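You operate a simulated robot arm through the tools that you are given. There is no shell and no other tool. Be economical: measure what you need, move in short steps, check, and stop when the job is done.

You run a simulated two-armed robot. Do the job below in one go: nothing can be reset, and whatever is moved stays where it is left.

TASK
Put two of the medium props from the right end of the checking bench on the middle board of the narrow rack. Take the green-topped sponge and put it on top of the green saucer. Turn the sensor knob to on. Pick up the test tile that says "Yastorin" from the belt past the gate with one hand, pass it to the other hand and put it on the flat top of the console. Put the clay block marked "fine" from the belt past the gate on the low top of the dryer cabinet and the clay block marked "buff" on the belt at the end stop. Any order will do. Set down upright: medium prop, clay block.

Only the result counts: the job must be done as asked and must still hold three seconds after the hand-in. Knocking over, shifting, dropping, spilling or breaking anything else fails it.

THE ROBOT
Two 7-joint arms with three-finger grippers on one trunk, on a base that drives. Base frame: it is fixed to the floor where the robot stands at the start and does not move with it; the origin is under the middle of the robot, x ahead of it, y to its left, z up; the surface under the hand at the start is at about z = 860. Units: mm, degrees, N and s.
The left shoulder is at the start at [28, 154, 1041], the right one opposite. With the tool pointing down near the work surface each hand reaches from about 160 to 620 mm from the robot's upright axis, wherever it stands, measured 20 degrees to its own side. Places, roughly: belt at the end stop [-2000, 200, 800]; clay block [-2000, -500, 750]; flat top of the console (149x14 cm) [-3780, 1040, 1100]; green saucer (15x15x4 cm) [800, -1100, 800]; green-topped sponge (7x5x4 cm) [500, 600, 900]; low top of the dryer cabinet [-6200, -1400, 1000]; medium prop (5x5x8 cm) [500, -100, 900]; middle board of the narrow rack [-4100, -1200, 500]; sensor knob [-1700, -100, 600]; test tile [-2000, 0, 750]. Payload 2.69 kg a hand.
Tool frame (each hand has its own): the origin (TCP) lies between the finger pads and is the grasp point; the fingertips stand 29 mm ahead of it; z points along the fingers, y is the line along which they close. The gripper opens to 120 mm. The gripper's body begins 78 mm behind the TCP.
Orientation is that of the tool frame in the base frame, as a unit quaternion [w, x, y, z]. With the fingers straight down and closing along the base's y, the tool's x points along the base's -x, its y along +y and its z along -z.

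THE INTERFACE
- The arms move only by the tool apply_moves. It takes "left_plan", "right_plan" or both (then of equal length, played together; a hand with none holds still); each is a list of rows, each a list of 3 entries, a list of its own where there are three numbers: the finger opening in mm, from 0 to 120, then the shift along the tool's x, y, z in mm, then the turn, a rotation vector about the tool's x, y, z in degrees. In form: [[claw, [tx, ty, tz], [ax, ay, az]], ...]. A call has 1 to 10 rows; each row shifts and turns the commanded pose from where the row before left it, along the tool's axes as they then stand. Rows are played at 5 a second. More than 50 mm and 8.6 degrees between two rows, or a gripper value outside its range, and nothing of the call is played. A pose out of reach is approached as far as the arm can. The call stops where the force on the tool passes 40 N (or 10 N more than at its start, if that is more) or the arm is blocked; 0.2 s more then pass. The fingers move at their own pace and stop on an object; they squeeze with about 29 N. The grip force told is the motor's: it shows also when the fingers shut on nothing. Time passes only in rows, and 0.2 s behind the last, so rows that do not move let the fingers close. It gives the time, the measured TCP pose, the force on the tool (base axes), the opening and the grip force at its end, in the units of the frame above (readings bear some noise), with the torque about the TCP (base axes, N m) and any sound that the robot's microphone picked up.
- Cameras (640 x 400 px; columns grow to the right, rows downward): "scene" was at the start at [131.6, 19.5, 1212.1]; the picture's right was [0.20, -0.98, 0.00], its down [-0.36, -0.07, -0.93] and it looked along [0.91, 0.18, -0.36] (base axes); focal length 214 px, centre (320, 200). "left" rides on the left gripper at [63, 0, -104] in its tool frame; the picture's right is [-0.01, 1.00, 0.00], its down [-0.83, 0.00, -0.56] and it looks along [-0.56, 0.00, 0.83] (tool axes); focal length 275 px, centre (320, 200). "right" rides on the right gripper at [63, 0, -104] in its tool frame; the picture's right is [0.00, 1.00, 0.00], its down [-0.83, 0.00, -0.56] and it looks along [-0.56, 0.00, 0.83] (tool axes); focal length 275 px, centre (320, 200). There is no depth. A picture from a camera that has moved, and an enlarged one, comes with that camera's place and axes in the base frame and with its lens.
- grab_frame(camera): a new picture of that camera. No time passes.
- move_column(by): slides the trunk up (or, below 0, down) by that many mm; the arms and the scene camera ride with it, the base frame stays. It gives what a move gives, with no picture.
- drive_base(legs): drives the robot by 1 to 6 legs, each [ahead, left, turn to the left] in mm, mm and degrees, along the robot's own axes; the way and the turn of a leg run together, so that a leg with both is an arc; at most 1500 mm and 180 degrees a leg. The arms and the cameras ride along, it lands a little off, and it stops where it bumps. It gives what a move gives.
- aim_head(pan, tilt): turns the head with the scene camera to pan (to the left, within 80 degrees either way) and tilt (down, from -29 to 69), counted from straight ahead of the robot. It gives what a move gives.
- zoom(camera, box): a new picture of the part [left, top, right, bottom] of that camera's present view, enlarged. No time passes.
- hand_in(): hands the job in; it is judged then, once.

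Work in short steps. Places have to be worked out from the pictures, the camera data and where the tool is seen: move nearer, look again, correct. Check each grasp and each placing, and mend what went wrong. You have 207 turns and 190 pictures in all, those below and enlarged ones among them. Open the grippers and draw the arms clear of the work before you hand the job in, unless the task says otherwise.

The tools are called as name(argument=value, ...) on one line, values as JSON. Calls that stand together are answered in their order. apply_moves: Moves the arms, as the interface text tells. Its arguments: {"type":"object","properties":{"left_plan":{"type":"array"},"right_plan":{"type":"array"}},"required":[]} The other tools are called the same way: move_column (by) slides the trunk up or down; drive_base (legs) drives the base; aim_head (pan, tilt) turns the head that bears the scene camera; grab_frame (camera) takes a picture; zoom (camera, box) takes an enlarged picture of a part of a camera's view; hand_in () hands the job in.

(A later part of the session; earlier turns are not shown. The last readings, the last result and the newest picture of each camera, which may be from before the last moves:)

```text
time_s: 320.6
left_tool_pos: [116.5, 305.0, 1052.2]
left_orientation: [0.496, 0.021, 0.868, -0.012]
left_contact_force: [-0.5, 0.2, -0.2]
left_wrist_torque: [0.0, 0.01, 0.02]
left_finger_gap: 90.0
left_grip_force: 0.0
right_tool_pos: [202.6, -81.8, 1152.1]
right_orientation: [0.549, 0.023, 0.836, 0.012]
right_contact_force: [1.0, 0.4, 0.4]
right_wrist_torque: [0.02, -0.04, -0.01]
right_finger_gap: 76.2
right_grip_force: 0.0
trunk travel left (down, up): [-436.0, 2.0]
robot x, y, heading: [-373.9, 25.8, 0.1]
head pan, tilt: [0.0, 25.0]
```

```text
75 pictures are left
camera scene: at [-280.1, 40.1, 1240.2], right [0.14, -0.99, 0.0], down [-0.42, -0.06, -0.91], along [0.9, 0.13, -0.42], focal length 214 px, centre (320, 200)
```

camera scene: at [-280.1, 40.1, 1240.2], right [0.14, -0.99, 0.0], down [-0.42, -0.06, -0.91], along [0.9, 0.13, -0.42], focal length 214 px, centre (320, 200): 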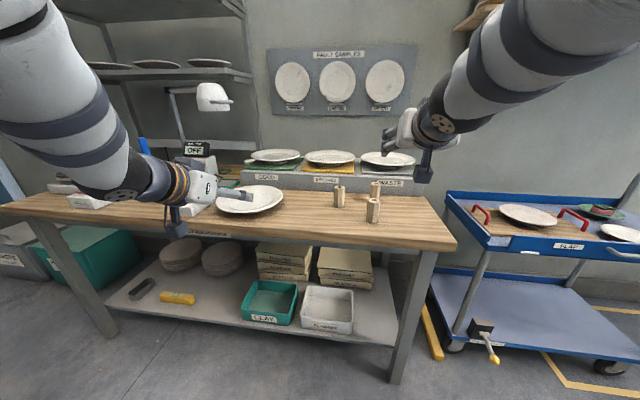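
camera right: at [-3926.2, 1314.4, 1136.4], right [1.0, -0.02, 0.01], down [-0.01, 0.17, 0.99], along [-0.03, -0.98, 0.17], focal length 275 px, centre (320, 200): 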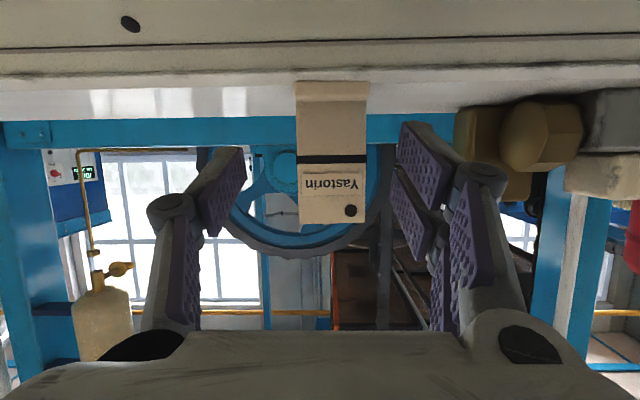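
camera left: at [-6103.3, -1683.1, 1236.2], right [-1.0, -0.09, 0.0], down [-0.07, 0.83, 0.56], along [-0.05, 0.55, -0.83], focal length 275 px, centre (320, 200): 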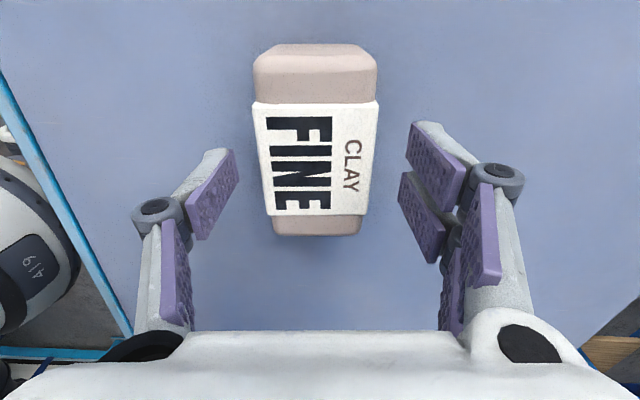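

I drive 100 ahead and lower the right hand in front of the nearest prop, staying behind it, then look.

drive_base(legs=[[95, 0, 0]])

apply_moves(right_plan=[[90, [39.5, 7, 17], [0, 0, 0]], [90, [39.5, 7, 17], [0, 0, 0]], [90, [39.5, 7, 17], [0, 0, 0]], [90, [39.5, 7, 17], [0, 0, 0]], [90, [36, 7, 15], [0, 0, 0]]])

grab_frame(camera="right")

grab_frame(camera="scene")

```text
time_s: 321.8
left_tool_pos: [210.9, 306.4, 1051.7]
left_orientation: [0.497, 0.02, 0.867, -0.011]
left_contact_force: [0.1, 0.5, 0.8]
left_wrist_torque: [-0.01, 0.0, 0.01]
left_finger_gap: 89.8
left_grip_force: 0.2
right_tool_pos: [294.2, -81.6, 1152.3]
right_orientation: [0.548, 0.025, 0.836, 0.014]
right_contact_force: [0.4, 0.3, -0.1]
right_wrist_torque: [0.02, 0.04, 0.01]
right_finger_gap: 75.8
right_grip_force: 0.1
trunk travel left (down, up): [-436.0, 2.0]
robot x, y, heading: [-280.8, 24.3, 0.2]
head pan, tilt: [0.0, 25.0]
```

```text
time_s: 323.0
left_tool_pos: [210.1, 305.1, 1051.4]
left_orientation: [0.495, 0.019, 0.868, -0.011]
left_contact_force: [0.2, 0.1, 0.7]
left_wrist_torque: [-0.02, 0.02, 0.03]
left_finger_gap: 90.0
left_grip_force: 0.0
right_tool_pos: [295.6, -37.1, 942.6]
right_orientation: [0.548, 0.026, 0.836, 0.015]
right_contact_force: [0.2, 0.2, -0.3]
right_wrist_torque: [-0.03, -0.02, 0.01]
right_finger_gap: 90.1
right_grip_force: 0.0
trunk travel left (down, up): [-436.0, 2.0]
robot x, y, heading: [-282.3, 28.1, 0.0]
head pan, tilt: [0.0, 25.0]
```

```text
74 pictures are left
camera right: at [174.2, -32.8, 926.4], right [0.03, 1.0, 0.05], down [-0.18, -0.04, 0.98], along [0.98, -0.03, 0.18], focal length 275 px, centre (320, 200)
```

right: 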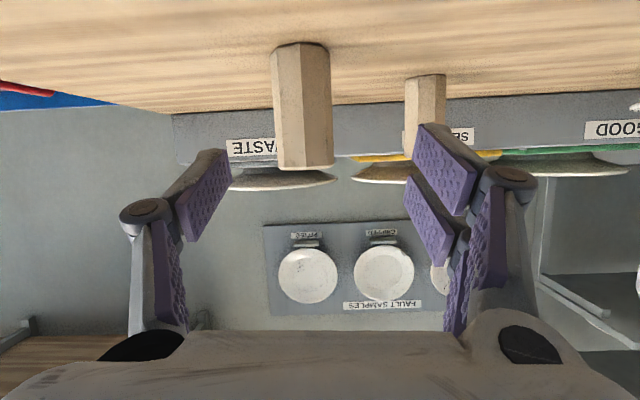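

```text
73 pictures are left
camera scene: at [-185.5, 27.7, 1240.2], right [0.0, -1.0, 0.0], down [-0.42, 0.0, -0.91], along [0.91, 0.0, -0.42], focal length 214 px, centre (320, 200)
```

scene: 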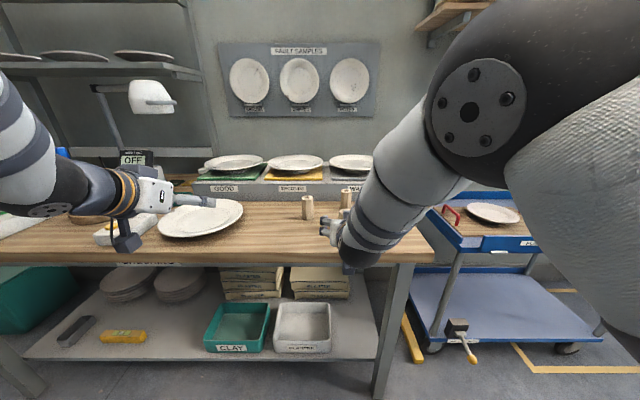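

P1 confirmed at (378,-47). I move straight along the fingers 90 mm and close.

apply_moves(right_plan=[[90, [2, -10, 30], [0, 0, 0]], [90, [0, 0, 35], [0, 0, 0]], [90, [0, 0, 25], [0, 0, 0]], [25, [0, 0, 0], [0, 0, 0]], [25, [0, 0, 0], [0, 0, 0]], [25, [0, 0, 0], [0, 0, 0]]])

grab_frame(camera="right")

```text
time_s: 324.4
left_tool_pos: [210.4, 305.5, 1051.6]
left_orientation: [0.497, 0.02, 0.868, -0.011]
left_contact_force: [-1.1, -0.5, -0.6]
left_wrist_torque: [0.03, -0.03, -0.01]
left_finger_gap: 90.2
left_grip_force: 0.2
right_tool_pos: [376.8, -47.3, 904.9]
right_orientation: [0.549, 0.025, 0.835, 0.014]
right_contact_force: [-0.2, -1.3, -0.1]
right_wrist_torque: [-0.09, 0.0, 0.02]
right_finger_gap: 40.1
right_grip_force: 29.2
trunk travel left (down, up): [-436.0, 2.0]
robot x, y, heading: [-281.0, 23.6, 0.1]
head pan, tilt: [0.0, 25.0]
```

```text
72 pictures are left
camera right: at [255.1, -43.0, 887.7], right [0.02, 1.0, 0.05], down [-0.18, -0.04, 0.98], along [0.98, -0.03, 0.18], focal length 275 px, centre (320, 200)
```

right: 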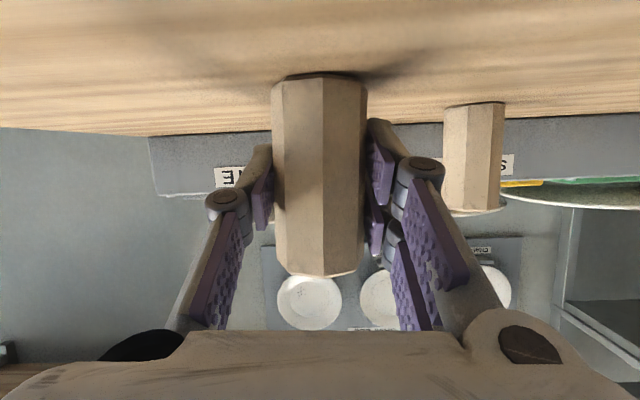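

P1 gripped (40 mm). Lift it and take it out to the right, then shift the base for P2 with the left hand.

apply_moves(right_plan=[[25, [-34, 0, -15], [0, 0, 0]], [25, [-34, 0, -15], [0, 0, 0]], [25, [-34, 0, -15], [0, 0, 0]], [25, [-34, 0, -15], [0, 0, 0]], [25, [0, -40, -20], [0, 0, 0]], [25, [0, -40, -20], [0, 0, 0]], [25, [0, -40, -20], [0, 0, 0]]])

drive_base(legs=[[125, -70, 0]])

grab_frame(camera="left")

```text
time_s: 326.0
left_tool_pos: [210.3, 305.3, 1050.8]
left_orientation: [0.497, 0.02, 0.867, -0.011]
left_contact_force: [0.2, 0.7, 0.7]
left_wrist_torque: [0.06, 0.01, 0.03]
left_finger_gap: 90.4
left_grip_force: 0.0
right_tool_pos: [316.7, -175.9, 1072.0]
right_orientation: [0.55, 0.026, 0.835, 0.013]
right_contact_force: [-1.5, -0.6, -2.8]
right_wrist_torque: [-0.02, 0.0, 0.03]
right_finger_gap: 40.2
right_grip_force: 28.7
trunk travel left (down, up): [-436.0, 2.0]
robot x, y, heading: [-282.9, 23.7, -0.1]
head pan, tilt: [0.0, 25.0]
```

```text
time_s: 327.3
left_tool_pos: [334.5, 235.5, 1051.4]
left_orientation: [0.497, 0.02, 0.867, -0.012]
left_contact_force: [-0.6, 0.2, -0.2]
left_wrist_torque: [0.02, 0.02, -0.02]
left_finger_gap: 90.2
left_grip_force: 0.1
right_tool_pos: [441.9, -244.6, 1070.5]
right_orientation: [0.549, 0.025, 0.835, 0.013]
right_contact_force: [0.0, 0.0, -1.7]
right_wrist_torque: [0.03, 0.02, -0.02]
right_finger_gap: 39.9
right_grip_force: 28.0
trunk travel left (down, up): [-436.0, 2.0]
robot x, y, heading: [-156.5, -41.5, 0.2]
head pan, tilt: [0.0, 25.0]
```

```text
71 pictures are left
camera left: at [213.5, 242.1, 1051.3], right [0.05, 1.0, 0.0], down [-0.06, 0.0, 1.0], along [1.0, -0.05, 0.06], focal length 275 px, centre (320, 200)
```

left: 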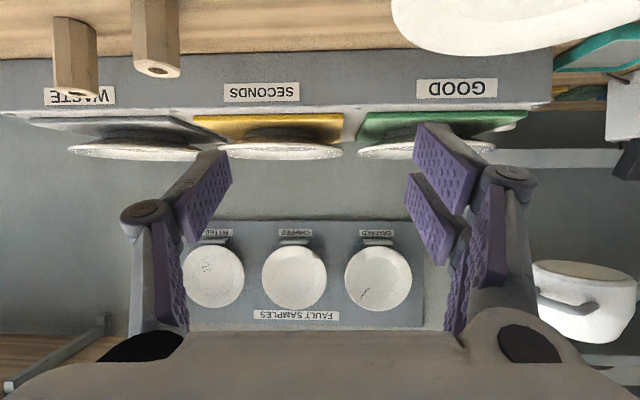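

P2 at (478,71). I fix the small yaw and bring the left hand in front of it.

apply_moves(left_plan=[[90, [0, 0, 0], [-2.4, 0, -1.4]], [90, [11, -33, 19.5], [0, 0, 0]], [90, [11, -33, 19.5], [0, 0, 0]], [90, [11, -33, 19.5], [0, 0, 0]], [90, [11, -33, 19.5], [0, 0, 0]], [90, [11, -33, 19.5], [0, 0, 0]]])

grab_frame(camera="left")

```text
time_s: 328.7
left_tool_pos: [410.0, 109.5, 981.8]
left_orientation: [0.493, 0.004, 0.87, -0.005]
left_contact_force: [0.5, -0.4, 0.6]
left_wrist_torque: [0.03, -0.01, 0.04]
left_finger_gap: 89.6
left_grip_force: 0.0
left hand out of reach, approached as far as the arm can: row 5, 6
right_tool_pos: [441.4, -243.2, 1070.1]
right_orientation: [0.548, 0.025, 0.836, 0.013]
right_contact_force: [0.5, 0.1, -1.8]
right_wrist_torque: [0.0, -0.02, -0.01]
right_finger_gap: 40.1
right_grip_force: 28.7
trunk travel left (down, up): [-436.0, 2.0]
robot x, y, heading: [-157.4, -41.3, 0.4]
head pan, tilt: [0.0, 25.0]
```

```text
70 pictures are left
camera left: at [288.2, 112.4, 982.2], right [0.01, 1.0, 0.0], down [-0.05, 0.0, 1.0], along [1.0, -0.01, 0.05], focal length 275 px, centre (320, 200)
```

left: 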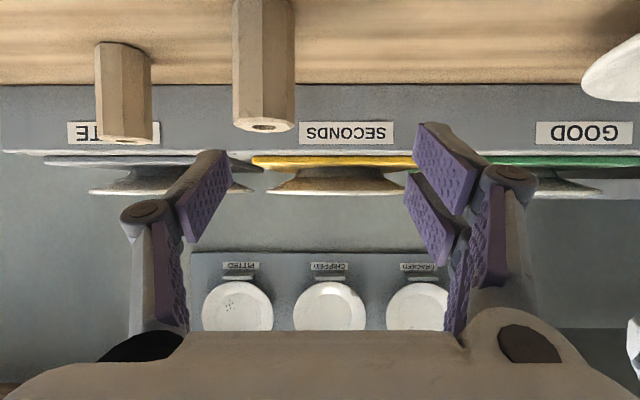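

The left arm binds there, so I use the base and trunk instead: shift right 39, lower the trunk 77.

drive_base(legs=[[-30, -39, 0]])

move_column(by=-77)

grab_frame(camera="left")

```text
time_s: 329.7
left_tool_pos: [380.3, 72.0, 981.5]
left_orientation: [0.492, 0.002, 0.87, -0.005]
left_contact_force: [-0.6, 0.1, -0.5]
left_wrist_torque: [0.05, 0.02, 0.03]
left_finger_gap: 90.1
left_grip_force: 0.1
right_tool_pos: [410.6, -283.5, 1071.4]
right_orientation: [0.549, 0.025, 0.835, 0.014]
right_contact_force: [0.3, -0.8, -1.7]
right_wrist_torque: [0.02, -0.01, 0.04]
right_finger_gap: 39.8
right_grip_force: 28.7
trunk travel left (down, up): [-436.0, 2.0]
robot x, y, heading: [-189.5, -83.1, 0.4]
head pan, tilt: [0.0, 25.0]
```

```text
time_s: 330.4
left_tool_pos: [389.4, 76.6, 887.0]
left_orientation: [0.455, 0.004, 0.891, -0.007]
left_contact_force: [-1.9, 5.9, 14.8]
left_wrist_torque: [0.89, 0.06, 0.08]
left_finger_gap: 102.1
left_grip_force: 6.8
right_tool_pos: [421.0, -280.6, 986.6]
right_orientation: [0.521, 0.024, 0.853, 0.014]
right_contact_force: [0.7, -0.4, -1.6]
right_wrist_torque: [-0.02, 0.06, -0.03]
right_finger_gap: 40.1
right_grip_force: 29.0
trunk travel left (down, up): [-393.0, 45.0]
robot x, y, heading: [-185.5, -85.0, 0.0]
head pan, tilt: [0.0, 25.0]
stopped: the force on the tool passed its limit at 68 N (the readings are from after the stop); the commanded pose is now the measured one
```

```text
69 pictures are left
camera left: at [268.2, 79.4, 897.9], right [0.02, 1.0, -0.01], down [0.04, 0.0, 1.0], along [1.0, -0.02, -0.04], focal length 275 px, centre (320, 200)
```

left: 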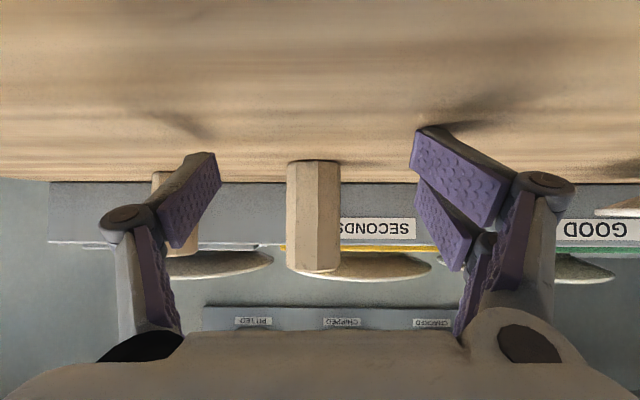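

The trunk pitched the hand so a fingertip touched the bench. I raise the left hand 22 mm and re-level a bit.

apply_moves(left_plan=[[90, [-18, 0, -13], [0, 0, 0]], [90, [0, 0, 0], [0, -5.5, 0]], [90, [0, 0, 0], [0, 0, 0]]])

grab_frame(camera="left")

```text
time_s: 331.2
left_tool_pos: [394.4, 87.9, 914.7]
left_orientation: [0.492, 0.006, 0.87, -0.011]
left_contact_force: [0.0, -0.1, 0.6]
left_wrist_torque: [0.04, -0.02, 0.05]
left_finger_gap: 90.0
left_grip_force: 0.0
left hand out of reach, approached as far as the arm can: row 2
right_tool_pos: [419.9, -281.9, 989.0]
right_orientation: [0.521, 0.024, 0.853, 0.014]
right_contact_force: [-0.1, 0.2, -1.2]
right_wrist_torque: [0.03, 0.05, -0.01]
right_finger_gap: 40.0
right_grip_force: 28.7
trunk travel left (down, up): [-393.0, 45.0]
robot x, y, heading: [-185.3, -86.5, 0.4]
head pan, tilt: [0.0, 25.0]
```

```text
68 pictures are left
camera left: at [272.5, 90.4, 916.4], right [0.02, 1.0, -0.01], down [-0.05, 0.01, 1.0], along [1.0, -0.02, 0.05], focal length 275 px, centre (320, 200)
```

left: 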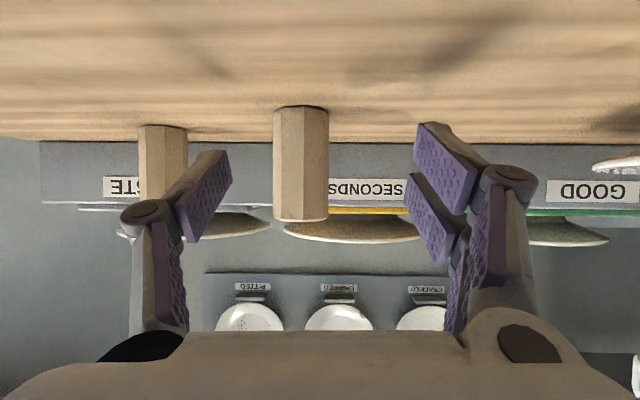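

P2 is dead ahead with 14 mm side offset. I use the base: 84 ahead and 13 right, then close.

drive_base(legs=[[84, -13, 0]])

grab_frame(camera="left")

```text
time_s: 332.3
left_tool_pos: [479.5, 74.2, 915.8]
left_orientation: [0.492, 0.006, 0.87, -0.011]
left_contact_force: [0.3, -0.4, -0.6]
left_wrist_torque: [-0.02, 0.01, 0.01]
left_finger_gap: 90.2
left_grip_force: 0.1
right_tool_pos: [503.9, -294.3, 988.5]
right_orientation: [0.521, 0.024, 0.853, 0.014]
right_contact_force: [0.2, -1.0, -1.5]
right_wrist_torque: [0.07, -0.03, 0.0]
right_finger_gap: 40.1
right_grip_force: 28.4
trunk travel left (down, up): [-393.0, 45.0]
robot x, y, heading: [-103.5, -95.2, 0.4]
head pan, tilt: [0.0, 25.0]
```

```text
67 pictures are left
camera left: at [356.8, 78.1, 916.4], right [0.02, 1.0, -0.01], down [-0.05, 0.01, 1.0], along [1.0, -0.02, 0.05], focal length 275 px, centre (320, 200)
```

left: 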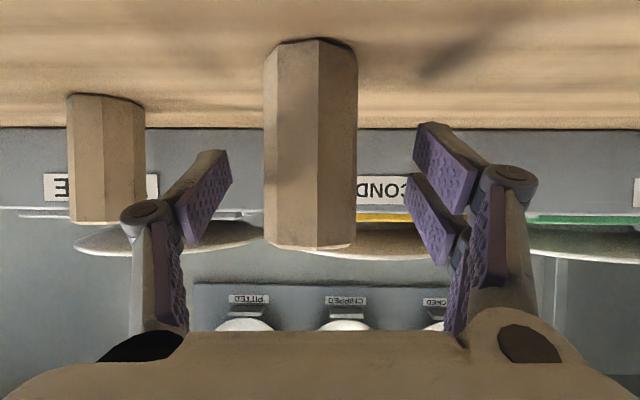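

Centred within 4 mm. Shift 3 mm and close.

apply_moves(left_plan=[[80, [0, -3.5, 0], [0, 0, 0]], [60, [0, 0, 0], [0, 0, 0]], [25, [0, 0, 0], [0, 0, 0]], [25, [0, 0, 0], [0, 0, 0]]])

grab_frame(camera="left")

```text
time_s: 333.3
left_tool_pos: [478.4, 72.2, 916.9]
left_orientation: [0.491, 0.006, 0.871, -0.012]
left_contact_force: [-0.5, -0.1, 1.7]
left_wrist_torque: [0.06, -0.03, -0.01]
left_finger_gap: 39.3
left_grip_force: 29.5
right_tool_pos: [503.8, -295.4, 988.5]
right_orientation: [0.521, 0.024, 0.853, 0.013]
right_contact_force: [-0.8, -0.5, -1.6]
right_wrist_torque: [0.03, 0.01, 0.01]
right_finger_gap: 39.8
right_grip_force: 29.1
trunk travel left (down, up): [-393.0, 45.0]
robot x, y, heading: [-102.6, -95.9, 0.5]
head pan, tilt: [0.0, 25.0]
```

```text
66 pictures are left
camera left: at [356.2, 75.7, 917.6], right [0.03, 1.0, -0.01], down [-0.05, 0.01, 1.0], along [1.0, -0.02, 0.05], focal length 275 px, centre (320, 200)
```

left: 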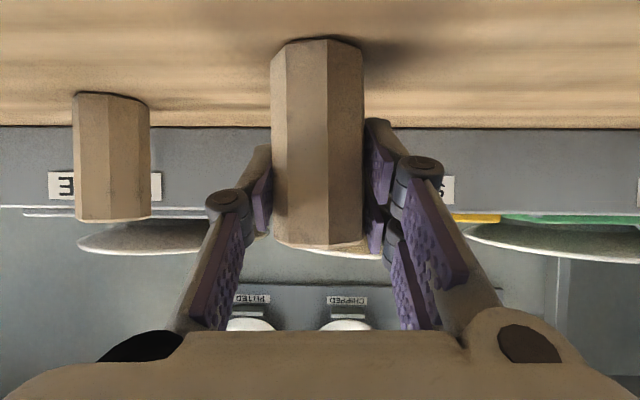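

P2 gripped too. I lift both clear of the bench and start the drive to the rack by the known corridor.

apply_moves(left_plan=[[25, [-30, 0, -17], [0, 0, 0]], [25, [-30, 0, -17], [0, 0, 0]], [25, [-26, 0, -15], [0, 0, 0]]])

drive_base(legs=[[-820, 0, -0.5], [0, 1500, 0], [0, 650, 0], [-1500, 0, 0], [-1500, 0, 0], [-1430, 0, 0]])

grab_frame(camera="scene")

```text
time_s: 334.1
left_tool_pos: [498.5, 79.9, 997.4]
left_orientation: [0.488, 0.003, 0.873, -0.012]
left_contact_force: [0.1, -0.1, -1.8]
left_wrist_torque: [-0.03, 0.03, 0.01]
left_finger_gap: 39.5
left_grip_force: 29.3
left hand out of reach, approached as far as the arm can: row 2, 3
right_tool_pos: [504.6, -294.1, 988.6]
right_orientation: [0.521, 0.024, 0.853, 0.013]
right_contact_force: [-0.7, -0.8, -1.7]
right_wrist_torque: [0.01, 0.02, 0.01]
right_finger_gap: 39.9
right_grip_force: 28.6
trunk travel left (down, up): [-393.0, 45.0]
robot x, y, heading: [-102.8, -95.7, 0.6]
head pan, tilt: [0.0, 25.0]
```

```text
time_s: 375.5
left_tool_pos: [-4739.8, 2262.9, 1000.0]
left_orientation: [0.491, 0.008, 0.871, -0.013]
left_contact_force: [-0.1, 0.7, -2.6]
left_wrist_torque: [-0.01, 0.02, -0.03]
left_finger_gap: 37.2
left_grip_force: 29.1
right_tool_pos: [-4736.4, 1887.9, 987.6]
right_orientation: [0.521, 0.026, 0.853, 0.012]
right_contact_force: [0.3, 0.2, -2.2]
right_wrist_torque: [-0.01, 0.01, 0.03]
right_finger_gap: 39.4
right_grip_force: 28.6
trunk travel left (down, up): [-393.0, 45.0]
robot x, y, heading: [-5342.5, 2092.0, -0.1]
head pan, tilt: [0.0, 25.0]
```

```text
65 pictures are left
camera scene: at [-5199.2, 2100.5, 1203.1], right [0.1, -1.0, 0.0], down [-0.32, -0.03, -0.95], along [0.94, 0.09, -0.32], focal length 214 px, centre (320, 200)
```

scene: 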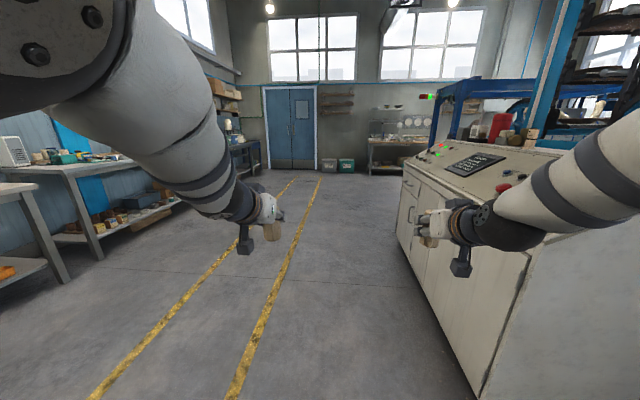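

Left gap changed slightly; I check the prop in the left hand.

grab_frame(camera="left")

grab_frame(camera="right")

```text
64 pictures are left
camera left: at [-4860.9, 2265.8, 1001.5], right [0.03, 1.0, -0.01], down [-0.05, 0.01, 1.0], along [1.0, -0.03, 0.05], focal length 275 px, centre (320, 200)
```

left: 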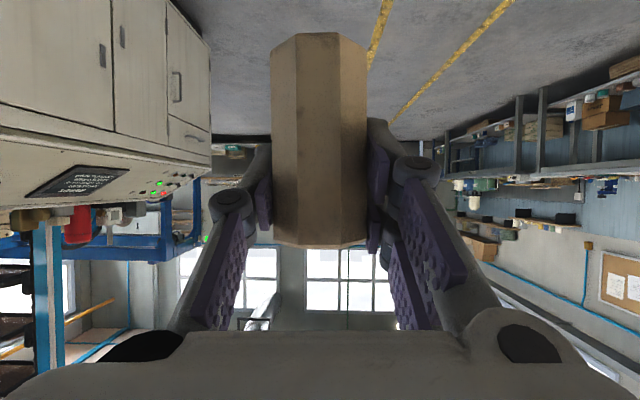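

```text
63 pictures are left
camera right: at [-4858.0, 1892.1, 979.5], right [0.03, 1.0, 0.04], down [-0.11, -0.04, 0.99], along [0.99, -0.04, 0.11], focal length 275 px, centre (320, 200)
```

right: 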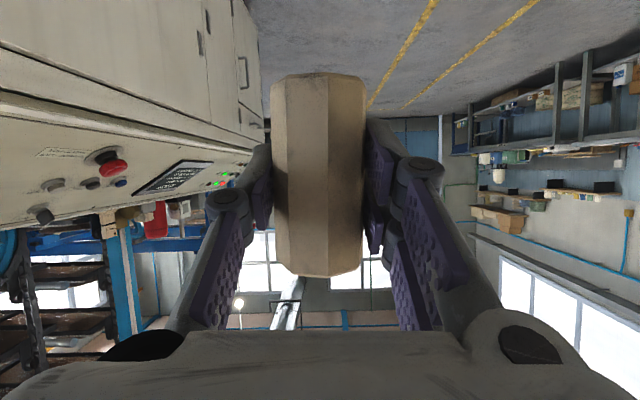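

Both props held upright. I move sideways down to y≈-1150 facing the rack.

drive_base(legs=[[0, -1500, 0], [0, -1500, 0], [0, -230, 0]])

grab_frame(camera="scene")

```text
time_s: 379.4
left_tool_pos: [-4734.0, 1989.4, 993.3]
left_orientation: [0.486, 0.01, 0.874, -0.012]
left_contact_force: [0.2, 0.0, -1.5]
left_wrist_torque: [0.01, -0.01, -0.03]
left_finger_gap: 37.1
left_grip_force: 29.2
right_tool_pos: [-4731.8, 1614.9, 987.6]
right_orientation: [0.52, 0.028, 0.854, 0.011]
right_contact_force: [1.0, 0.5, -2.1]
right_wrist_torque: [-0.03, 0.0, 0.04]
right_finger_gap: 39.5
right_grip_force: 28.9
trunk travel left (down, up): [-393.0, 45.0]
robot x, y, heading: [-5335.2, 1820.2, -0.3]
head pan, tilt: [0.0, 25.0]
stopped in leg 1: the robot was blocked; the commanded pose is now the measured one
```

```text
62 pictures are left
camera scene: at [-5193.3, 1827.8, 1201.2], right [0.08, -1.0, 0.0], down [-0.34, -0.03, -0.94], along [0.94, 0.07, -0.34], focal length 214 px, centre (320, 200)
```

scene: 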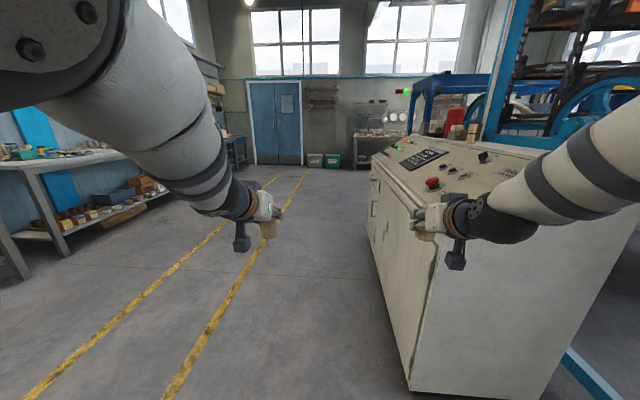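

Blocked, likely by the low floor frame whose end is near (-5450,1744). I back off from it, turn to face -y as on my earlier clear pass, and drive along x≈-5270.

drive_base(legs=[[0, 110, 0], [65, 0, 0], [0, 0, -90], [1500, 0, 0], [1500, 0, 0]])

```text
time_s: 399.5
left_tool_pos: [-5224.0, -1694.2, 994.3]
left_orientation: [0.326, 0.639, 0.596, -0.361]
left_contact_force: [-0.2, -0.9, -2.0]
left_wrist_torque: [-0.01, -0.02, 0.02]
left_finger_gap: 37.7
left_grip_force: 29.1
right_tool_pos: [-5597.8, -1678.7, 988.4]
right_orientation: [0.367, 0.637, 0.568, -0.37]
right_contact_force: [-0.2, 0.8, -1.1]
right_wrist_torque: [0.0, -0.01, -0.03]
right_finger_gap: 39.1
right_grip_force: 28.9
trunk travel left (down, up): [-393.0, 45.0]
robot x, y, heading: [-5364.3, -1084.2, -92.9]
head pan, tilt: [0.0, 25.0]
```

Through. Turn to face the rack and look.

drive_base(legs=[[0, 0, 92.9], [150, -60, 0]])

aim_head(pan=0, tilt=35)

grab_frame(camera="scene")

```text
time_s: 404.9
left_tool_pos: [-4617.6, -951.5, 992.8]
left_orientation: [0.486, -0.005, 0.874, -0.005]
left_contact_force: [-0.4, 0.6, -2.1]
left_wrist_torque: [0.01, 0.01, 0.02]
left_finger_gap: 37.3
left_grip_force: 29.2
right_tool_pos: [-4602.8, -1325.4, 988.9]
right_orientation: [0.52, 0.014, 0.854, 0.02]
right_contact_force: [1.0, 0.1, -2.6]
right_wrist_torque: [0.01, 0.03, 0.06]
right_finger_gap: 38.9
right_grip_force: 28.8
trunk travel left (down, up): [-393.0, 45.0]
robot x, y, heading: [-5214.3, -1141.9, 1.6]
head pan, tilt: [0.0, 25.0]
```

```text
time_s: 405.6
left_tool_pos: [-4617.4, -951.4, 991.3]
left_orientation: [0.485, -0.005, 0.874, -0.005]
left_contact_force: [0.4, 0.0, -2.2]
left_wrist_torque: [-0.03, 0.01, -0.03]
left_finger_gap: 37.3
left_grip_force: 28.8
right_tool_pos: [-4604.0, -1324.6, 987.9]
right_orientation: [0.521, 0.014, 0.853, 0.02]
right_contact_force: [-0.5, -0.6, -1.2]
right_wrist_torque: [-0.01, 0.0, 0.02]
right_finger_gap: 39.0
right_grip_force: 28.6
trunk travel left (down, up): [-393.0, 45.0]
robot x, y, heading: [-5213.9, -1137.4, 1.6]
head pan, tilt: [0.0, 35.0]
```

```text
61 pictures are left
camera scene: at [-5072.4, -1127.9, 1200.0], right [0.1, -0.99, 0.0], down [-0.35, -0.04, -0.94], along [0.93, 0.1, -0.35], focal length 214 px, centre (320, 200)
```

scene: 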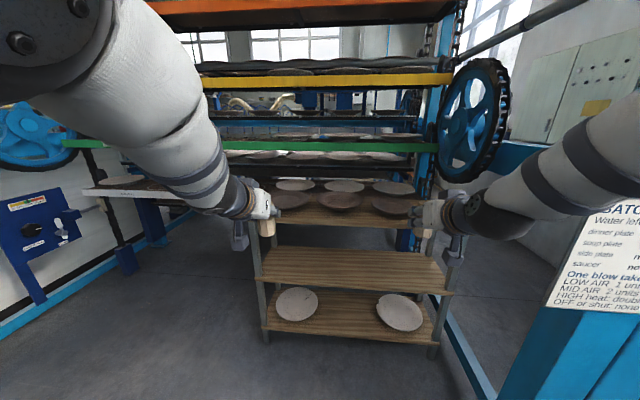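

The middle board is empty: x≈-4300…-4013, y≈-1620…-790, z≈500. I lower the trunk in steps, watching the hand poses.

move_column(by=-200)

move_column(by=-150)

grab_frame(camera="scene")

```text
time_s: 407.8
left_tool_pos: [-4614.4, -951.6, 614.7]
left_orientation: [0.341, -0.007, 0.94, -0.008]
left_contact_force: [0.9, -0.2, -2.0]
left_wrist_torque: [-0.02, -0.02, 0.01]
left_finger_gap: 37.5
left_grip_force: 29.1
right_tool_pos: [-4600.7, -1324.9, 614.3]
right_orientation: [0.383, 0.016, 0.924, 0.014]
right_contact_force: [-0.4, 0.1, -1.4]
right_wrist_torque: [0.02, 0.02, 0.02]
right_finger_gap: 38.6
right_grip_force: 29.3
trunk travel left (down, up): [-193.0, 245.0]
robot x, y, heading: [-5213.5, -1140.3, 1.5]
head pan, tilt: [0.0, 35.0]
```

```text
time_s: 409.5
left_tool_pos: [-4611.9, -950.7, 369.7]
left_orientation: [0.262, -0.009, 0.965, -0.009]
left_contact_force: [-0.4, -0.2, -1.7]
left_wrist_torque: [-0.02, -0.03, -0.04]
left_finger_gap: 37.5
left_grip_force: 29.3
right_tool_pos: [-4601.0, -1325.0, 464.5]
right_orientation: [0.383, 0.015, 0.923, 0.014]
right_contact_force: [-0.3, -0.6, -1.2]
right_wrist_torque: [0.01, 0.02, -0.03]
right_finger_gap: 37.6
right_grip_force: 28.6
trunk travel left (down, up): [-43.0, 395.0]
robot x, y, heading: [-5216.9, -1139.9, 1.4]
head pan, tilt: [0.0, 35.0]
```

```text
60 pictures are left
camera scene: at [-4952.2, -1131.7, 795.4], right [0.03, -1.0, 0.0], down [-0.57, -0.02, -0.82], along [0.82, 0.02, -0.57], focal length 214 px, centre (320, 200)
```

scene: 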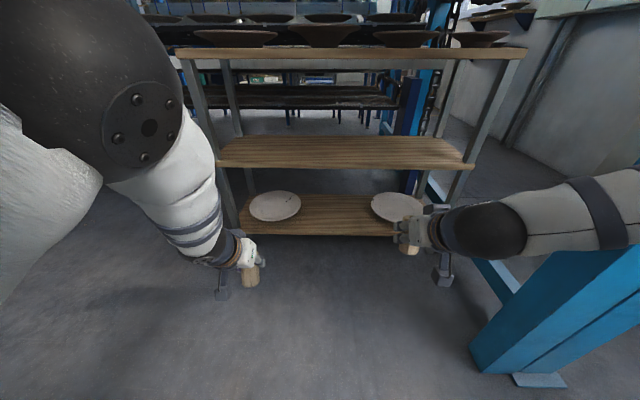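

Board: front edge x≈-4248, z≈480; top board at ≈793. I re-level both hands to their pick pitch and raise them above board height, still outside the rack.

apply_moves(left_plan=[[25, [0, 0, 0], [0, -7.1, 0]], [25, [0, 0, 0], [0, -7.1, 0]], [25, [0, 0, 0], [0, -7.1, 0]], [25, [0, 0, 0], [0, -7.1, 0]], [25, [-39, 0, -24], [0, 0, 0]], [25, [-39, 0, -24], [0, 0, 0]], [25, [-39, 0, -24], [0, 0, 0]], [25, [-39, 0, -24], [0, 0, 0]], [25, [-39, 0, -24], [0, 0, 0]]], right_plan=[[25, [0, 0, 0], [0, -5.4, 0]], [25, [0, 0, 0], [0, -5.4, 0]], [25, [0, 0, 0], [0, -5.4, 0]], [25, [0, 0, 0], [0, -5.4, 0]], [25, [-22, 0, -10], [0, 0, 0]], [25, [-22, 0, -10], [0, 0, 0]], [25, [-22, 0, -10], [0, 0, 0]], [25, [-22, 0, -10], [0, 0, 0]], [25, [-22, 0, -10], [0, 0, 0]]])

grab_frame(camera="scene")

```text
time_s: 411.5
left_tool_pos: [-4533.5, -793.5, 579.7]
left_orientation: [0.49, -0.012, 0.871, -0.007]
left_contact_force: [0.3, 0.3, -1.6]
left_wrist_torque: [0.02, 0.01, -0.02]
left_finger_gap: 37.2
left_grip_force: 28.9
left hand out of reach, approached as far as the arm can: row 2, 3, 4, 6, 7, 8, 9
right_tool_pos: [-4604.1, -1331.2, 586.3]
right_orientation: [0.549, 0.017, 0.836, 0.011]
right_contact_force: [-0.5, 0.5, -2.0]
right_wrist_torque: [0.0, 0.01, -0.01]
right_finger_gap: 37.4
right_grip_force: 28.9
trunk travel left (down, up): [-43.0, 395.0]
robot x, y, heading: [-5216.2, -1138.4, 1.3]
head pan, tilt: [0.0, 35.0]
```

```text
59 pictures are left
camera scene: at [-4952.0, -1131.7, 795.3], right [0.03, -1.0, 0.0], down [-0.57, -0.02, -0.82], along [0.82, 0.02, -0.57], focal length 214 px, centre (320, 200)
```

scene: 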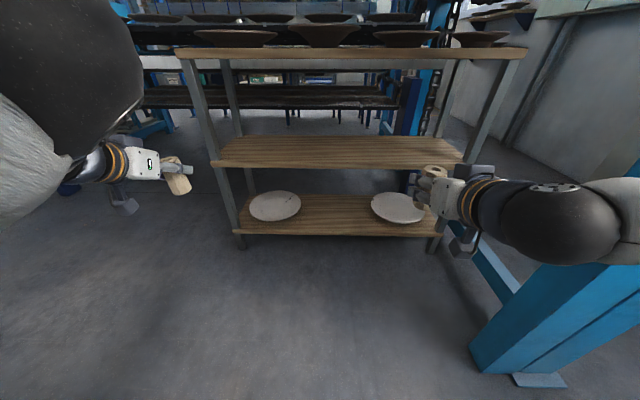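

Right hand is level at height. I check how both props sit in the grips.

grab_frame(camera="right")

zoom(camera="scene", box=[380, 130, 540, 270])

zoom(camera="scene", box=[80, 120, 240, 220])

```text
58 pictures are left
camera right: at [-4724.5, -1327.6, 568.9], right [0.02, 1.0, 0.03], down [-0.18, -0.03, 0.98], along [0.98, -0.02, 0.18], focal length 275 px, centre (320, 200)
```

right: 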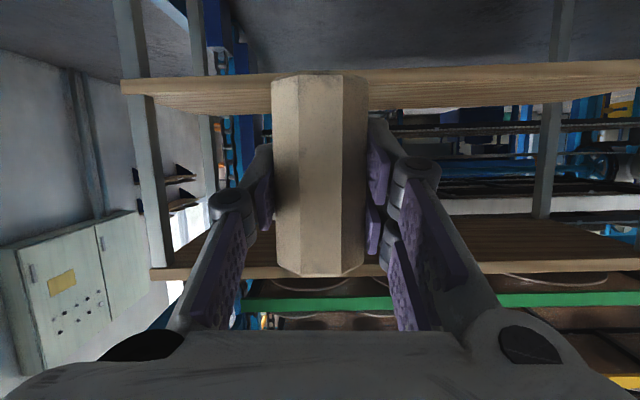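

```text
2.86 times, centred on (460, 200) of scene
camera zoom: at [-4952.0, -1131.7, 795.3], right [0.03, -1.0, 0.0], down [-0.57, -0.02, -0.82], along [0.82, 0.02, -0.57], focal length 613 px, centre (-80, 200)
```

zoom: 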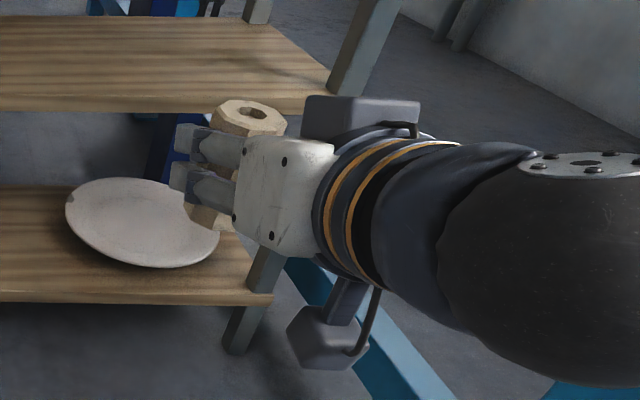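

```text
4.00 times, centred on (160, 170) of scene
camera zoom: at [-4952.0, -1131.7, 795.3], right [0.03, -1.0, 0.0], down [-0.57, -0.02, -0.82], along [0.82, 0.02, -0.57], focal length 858 px, centre (960, 320)
```

zoom: 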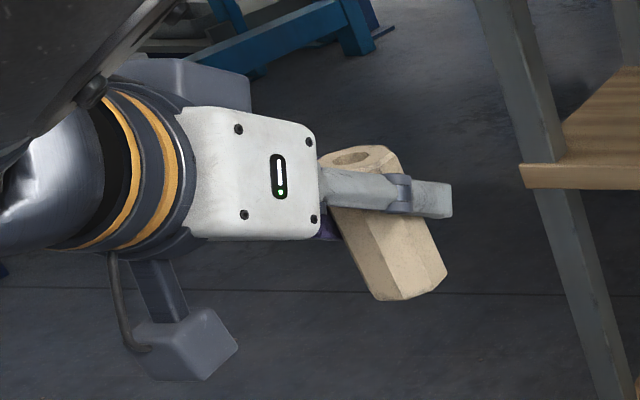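

Both props are upright relative to their grips. The left hand lines up with the rack's left leg, so I draw it back and inward before driving in.

apply_moves(left_plan=[[25, [13, -30, -21], [0, 0, 0]], [25, [13, -30, -21], [0, 0, 0]], [25, [13, -30, -21], [0, 0, 0]], [25, [13, -30, -21], [0, 0, 0]]])

```text
time_s: 412.5
left_tool_pos: [-4580.4, -815.8, 510.8]
left_orientation: [0.491, -0.012, 0.871, -0.007]
left_contact_force: [-0.6, 0.2, -0.8]
left_wrist_torque: [0.0, 0.02, 0.01]
left_finger_gap: 37.0
left_grip_force: 29.1
left hand out of reach, approached as far as the arm can: row 1, 2, 3, 4
right_tool_pos: [-4603.2, -1330.0, 585.5]
right_orientation: [0.549, 0.017, 0.836, 0.011]
right_contact_force: [-0.3, -0.5, -1.2]
right_wrist_torque: [0.0, 0.01, 0.0]
right_finger_gap: 37.6
right_grip_force: 28.7
trunk travel left (down, up): [-43.0, 395.0]
robot x, y, heading: [-5216.3, -1138.0, 1.4]
head pan, tilt: [0.0, 35.0]
```

I drive 280 ahead (left hand stays just short of the leg), then extend the right arm onto the board.

drive_base(legs=[[275, 0, -1.3]])

grab_frame(camera="scene")

grab_frame(camera="right")

```text
time_s: 414.1
left_tool_pos: [-4391.4, -826.7, 515.7]
left_orientation: [0.495, 0.002, 0.868, -0.019]
left_contact_force: [0.1, 0.5, -1.8]
left_wrist_torque: [-0.01, 0.02, -0.01]
left_finger_gap: 37.4
left_grip_force: 28.9
right_tool_pos: [-4432.9, -1352.9, 591.0]
right_orientation: [0.55, 0.046, 0.834, -0.003]
right_contact_force: [0.1, 0.5, -2.5]
right_wrist_torque: [0.0, -0.01, 0.0]
right_finger_gap: 37.0
right_grip_force: 28.7
trunk travel left (down, up): [-43.0, 395.0]
robot x, y, heading: [-5033.6, -1133.8, -0.4]
head pan, tilt: [0.0, 35.0]
stopped in leg 1: the robot was blocked; the commanded pose is now the measured one
```

```text
55 pictures are left
camera scene: at [-4776.2, -1127.3, 798.1], right [-0.01, -1.0, 0.01], down [-0.57, 0.0, -0.82], along [0.82, -0.01, -0.57], focal length 214 px, centre (320, 200)
```

scene: 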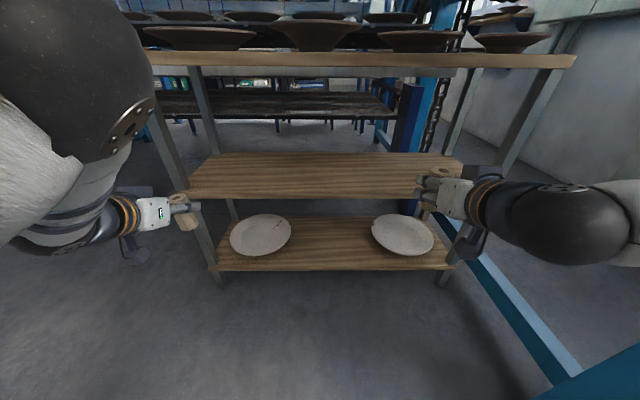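

```text
54 pictures are left
camera right: at [-4553.5, -1342.3, 573.7], right [0.08, 1.0, 0.04], down [-0.19, -0.02, 0.98], along [0.98, -0.09, 0.18], focal length 275 px, centre (320, 200)
```

right: 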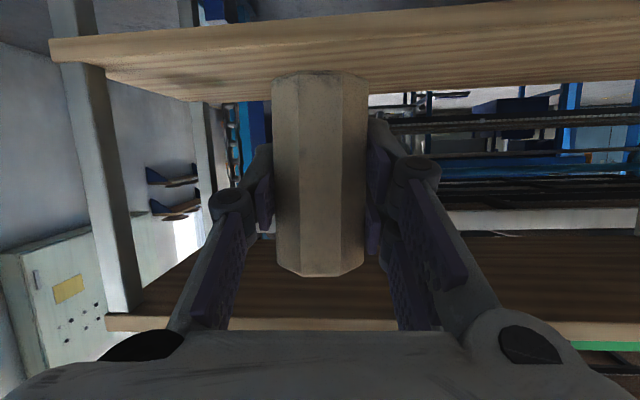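

The right arm pressed against the blue post on the right. I back off, shift left 190 (left hand will pass outside the rack), and look.

drive_base(legs=[[-60, 0, 0], [0, 195, 0]])

grab_frame(camera="scene")

```text
time_s: 416.8
left_tool_pos: [-4444.8, -631.6, 512.9]
left_orientation: [0.491, 0.002, 0.871, -0.014]
left_contact_force: [-0.3, 0.2, -1.2]
left_wrist_torque: [0.01, 0.01, -0.02]
left_finger_gap: 37.4
left_grip_force: 28.3
right_tool_pos: [-4485.3, -1159.4, 580.7]
right_orientation: [0.544, 0.046, 0.838, 0.0]
right_contact_force: [0.6, -0.2, -1.6]
right_wrist_torque: [-0.01, 0.04, 0.01]
right_finger_gap: 37.4
right_grip_force: 29.6
trunk travel left (down, up): [-43.0, 395.0]
robot x, y, heading: [-5091.7, -937.8, -0.0]
head pan, tilt: [0.0, 35.0]
```

```text
53 pictures are left
camera scene: at [-4826.4, -937.8, 795.3], right [0.0, -1.0, 0.0], down [-0.57, 0.0, -0.82], along [0.82, 0.0, -0.57], focal length 214 px, centre (320, 200)
```

scene: 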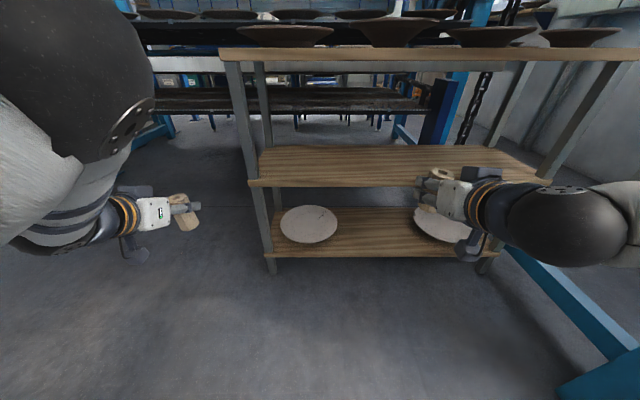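

Now free of the post. Drive 305 ahead, 25 left: the right prop goes over the middle board, the left hand passes outside the rack.

drive_base(legs=[[150, 25, 0], [155, 0, 0]])

grab_frame(camera="scene")

grab_frame(camera="right")

```text
time_s: 419.1
left_tool_pos: [-4141.4, -608.9, 512.3]
left_orientation: [0.492, 0.002, 0.871, -0.015]
left_contact_force: [0.4, -0.1, -1.6]
left_wrist_torque: [0.01, 0.03, 0.02]
left_finger_gap: 37.2
left_grip_force: 29.1
right_tool_pos: [-4181.0, -1135.8, 580.3]
right_orientation: [0.544, 0.046, 0.838, 0.0]
right_contact_force: [-0.5, -0.3, -2.0]
right_wrist_torque: [0.0, 0.01, -0.03]
right_finger_gap: 37.8
right_grip_force: 28.8
trunk travel left (down, up): [-43.0, 395.0]
robot x, y, heading: [-4781.0, -916.4, -0.4]
head pan, tilt: [0.0, 35.0]
```

```text
52 pictures are left
camera scene: at [-4522.8, -914.3, 795.3], right [0.0, -1.0, 0.0], down [-0.57, 0.0, -0.82], along [0.82, 0.0, -0.57], focal length 214 px, centre (320, 200)
```

scene: 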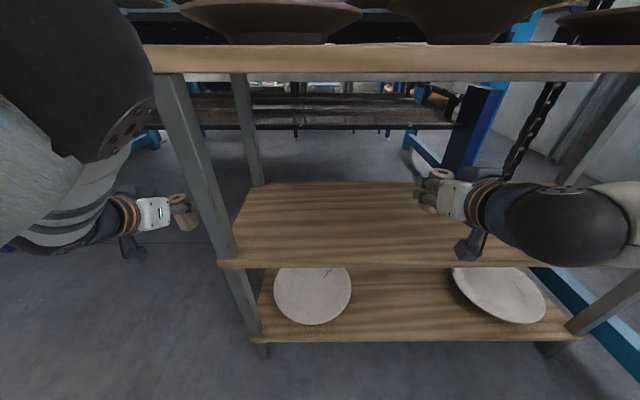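

```text
51 pictures are left
camera right: at [-4301.9, -1126.5, 564.9], right [0.08, 1.0, 0.05], down [-0.17, -0.03, 0.98], along [0.98, -0.08, 0.17], focal length 275 px, centre (320, 200)
```

right: 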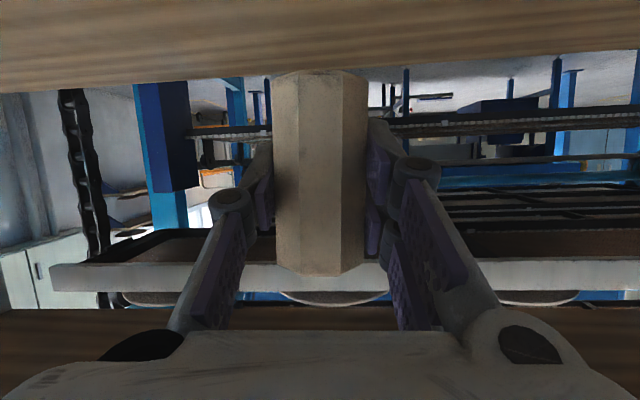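

The right prop is ~90 mm inside the board's front edge. I lower 45 mm, then in fine steps until it touches.

apply_moves(right_plan=[[25, [20, 0, 9], [0, 0, 0]], [25, [14, 0, 6], [0, 0, 0]], [25, [4.5, 0, 2], [0, 0, 0]], [25, [0, 0, 0], [0, 0, 0]]])

grab_frame(camera="right")

```text
time_s: 420.1
left_tool_pos: [-4142.5, -608.1, 512.5]
left_orientation: [0.491, 0.002, 0.871, -0.014]
left_contact_force: [0.3, 0.7, -1.3]
left_wrist_torque: [0.01, 0.0, 0.0]
left_finger_gap: 37.3
left_grip_force: 29.4
right_tool_pos: [-4180.3, -1132.6, 537.3]
right_orientation: [0.544, 0.046, 0.838, -0.001]
right_contact_force: [0.0, -0.9, -1.4]
right_wrist_torque: [0.03, 0.03, -0.01]
right_finger_gap: 37.4
right_grip_force: 29.3
trunk travel left (down, up): [-43.0, 395.0]
robot x, y, heading: [-4790.5, -914.1, -0.5]
head pan, tilt: [0.0, 35.0]
```

```text
50 pictures are left
camera right: at [-4301.6, -1124.4, 523.0], right [0.08, 1.0, 0.04], down [-0.17, -0.03, 0.98], along [0.98, -0.08, 0.17], focal length 275 px, centre (320, 200)
```

right: 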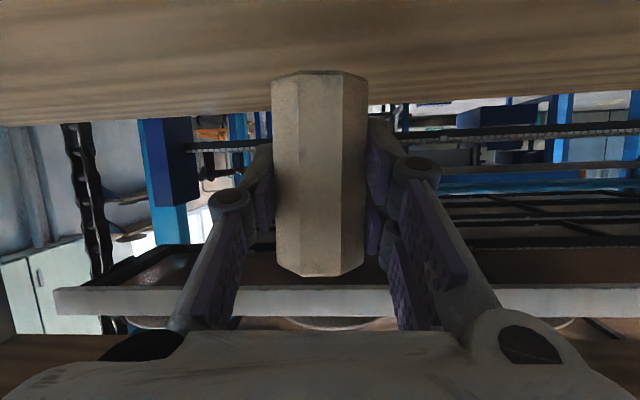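

Surface judged at ~472-480. I continue: 10 mm, then 3 mm steps, watching force.

apply_moves(right_plan=[[25, [8, 0, 3.5], [0, 0, 0]], [25, [2.7, 0, 1.2], [0, 0, 0]], [25, [0, 0, 0], [0, 0, 0]]])

```text
time_s: 420.9
left_tool_pos: [-4143.3, -608.8, 511.0]
left_orientation: [0.491, 0.002, 0.871, -0.014]
left_contact_force: [0.4, -0.4, -1.6]
left_wrist_torque: [0.04, -0.03, 0.01]
left_finger_gap: 37.4
left_grip_force: 29.0
right_tool_pos: [-4181.6, -1133.7, 527.1]
right_orientation: [0.544, 0.045, 0.838, 0.0]
right_contact_force: [-0.3, 0.4, -1.4]
right_wrist_torque: [-0.01, 0.03, 0.0]
right_finger_gap: 37.5
right_grip_force: 28.8
trunk travel left (down, up): [-43.0, 395.0]
robot x, y, heading: [-4782.2, -913.5, -0.1]
head pan, tilt: [0.0, 35.0]
```

No contact yet. Continue with 3 mm steps.

apply_moves(right_plan=[[25, [2.7, 0, 1.2], [0, 0, 0]], [25, [2.7, 0, 1.2], [0, 0, 0]], [25, [0, 0, 0], [0, 0, 0]]])

zoom(camera="right", box=[200, 20, 440, 170])

```text
time_s: 421.8
left_tool_pos: [-4141.8, -608.1, 512.5]
left_orientation: [0.492, 0.002, 0.871, -0.014]
left_contact_force: [-1.1, -0.1, -1.2]
left_wrist_torque: [0.04, 0.03, 0.02]
left_finger_gap: 37.3
left_grip_force: 29.0
right_tool_pos: [-4181.1, -1132.6, 519.4]
right_orientation: [0.544, 0.046, 0.838, -0.001]
right_contact_force: [0.5, -0.1, -2.7]
right_wrist_torque: [0.06, -0.02, 0.0]
right_finger_gap: 37.6
right_grip_force: 28.5
trunk travel left (down, up): [-43.0, 395.0]
robot x, y, heading: [-4786.9, -916.8, 0.0]
head pan, tilt: [0.0, 35.0]
```

```text
2.67 times, centred on (320, 95) of right
camera zoom: at [-4301.8, -1123.5, 505.4], right [0.08, 1.0, 0.05], down [-0.17, -0.03, 0.98], along [0.98, -0.08, 0.17], focal length 734 px, centre (320, 480)
```

zoom: 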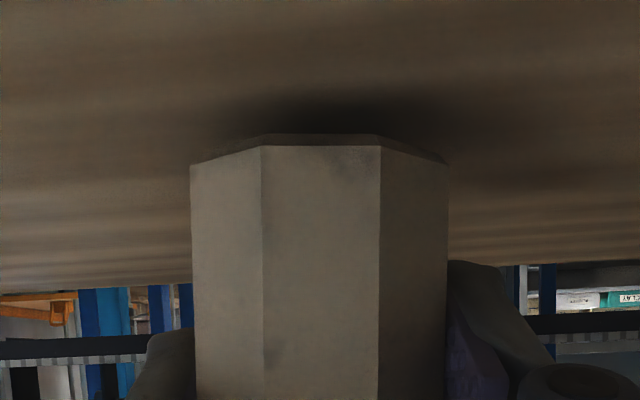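

Very close now (contact shadow). A few more 2 mm steps.

apply_moves(right_plan=[[25, [1.9, 0, 0.8], [0, 0, 0]], [25, [1.9, 0, 0.8], [0, 0, 0]], [25, [1.9, 0, 0.8], [0, 0, 0]], [25, [0, 0, 0], [0, 0, 0]]])

```text
time_s: 422.8
left_tool_pos: [-4141.8, -609.4, 512.6]
left_orientation: [0.491, 0.002, 0.871, -0.014]
left_contact_force: [-0.8, 0.5, -1.7]
left_wrist_torque: [0.01, -0.01, -0.03]
left_finger_gap: 37.2
left_grip_force: 29.0
right_tool_pos: [-4181.1, -1133.5, 516.1]
right_orientation: [0.546, 0.047, 0.837, -0.001]
right_contact_force: [0.2, 0.5, 4.4]
right_wrist_torque: [-0.1, -0.05, 0.03]
right_finger_gap: 37.6
right_grip_force: 29.7
trunk travel left (down, up): [-43.0, 395.0]
robot x, y, heading: [-4787.9, -912.9, -0.4]
head pan, tilt: [0.0, 35.0]
```

Contact. Release gently and withdraw the fingers backward.

apply_moves(right_plan=[[25, [0.9, 0, 0.4], [0, 0, 0]], [42, [0, 0, 0], [0, 0, 0]], [60, [0, 0, 0], [0, 0, 0]], [70, [0, 0, 0], [0, 0, 0]]])

grab_frame(camera="right")

```text
time_s: 423.8
left_tool_pos: [-4141.1, -608.5, 511.7]
left_orientation: [0.491, 0.002, 0.871, -0.015]
left_contact_force: [0.0, 0.2, -2.0]
left_wrist_torque: [0.01, -0.01, 0.02]
left_finger_gap: 37.5
left_grip_force: 29.3
right_tool_pos: [-4181.5, -1132.7, 513.6]
right_orientation: [0.544, 0.046, 0.838, 0.0]
right_contact_force: [-0.3, -0.2, 0.9]
right_wrist_torque: [0.0, 0.01, 0.0]
right_finger_gap: 69.8
right_grip_force: 0.1
trunk travel left (down, up): [-43.0, 395.0]
robot x, y, heading: [-4784.9, -913.7, 0.0]
head pan, tilt: [0.0, 35.0]
```

```text
48 pictures are left
camera right: at [-4302.1, -1123.1, 498.3], right [0.08, 1.0, 0.04], down [-0.17, -0.03, 0.98], along [0.98, -0.08, 0.17], focal length 275 px, centre (320, 200)
```

right: 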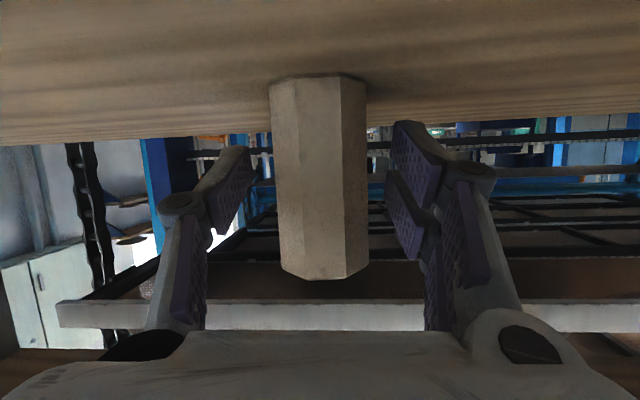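

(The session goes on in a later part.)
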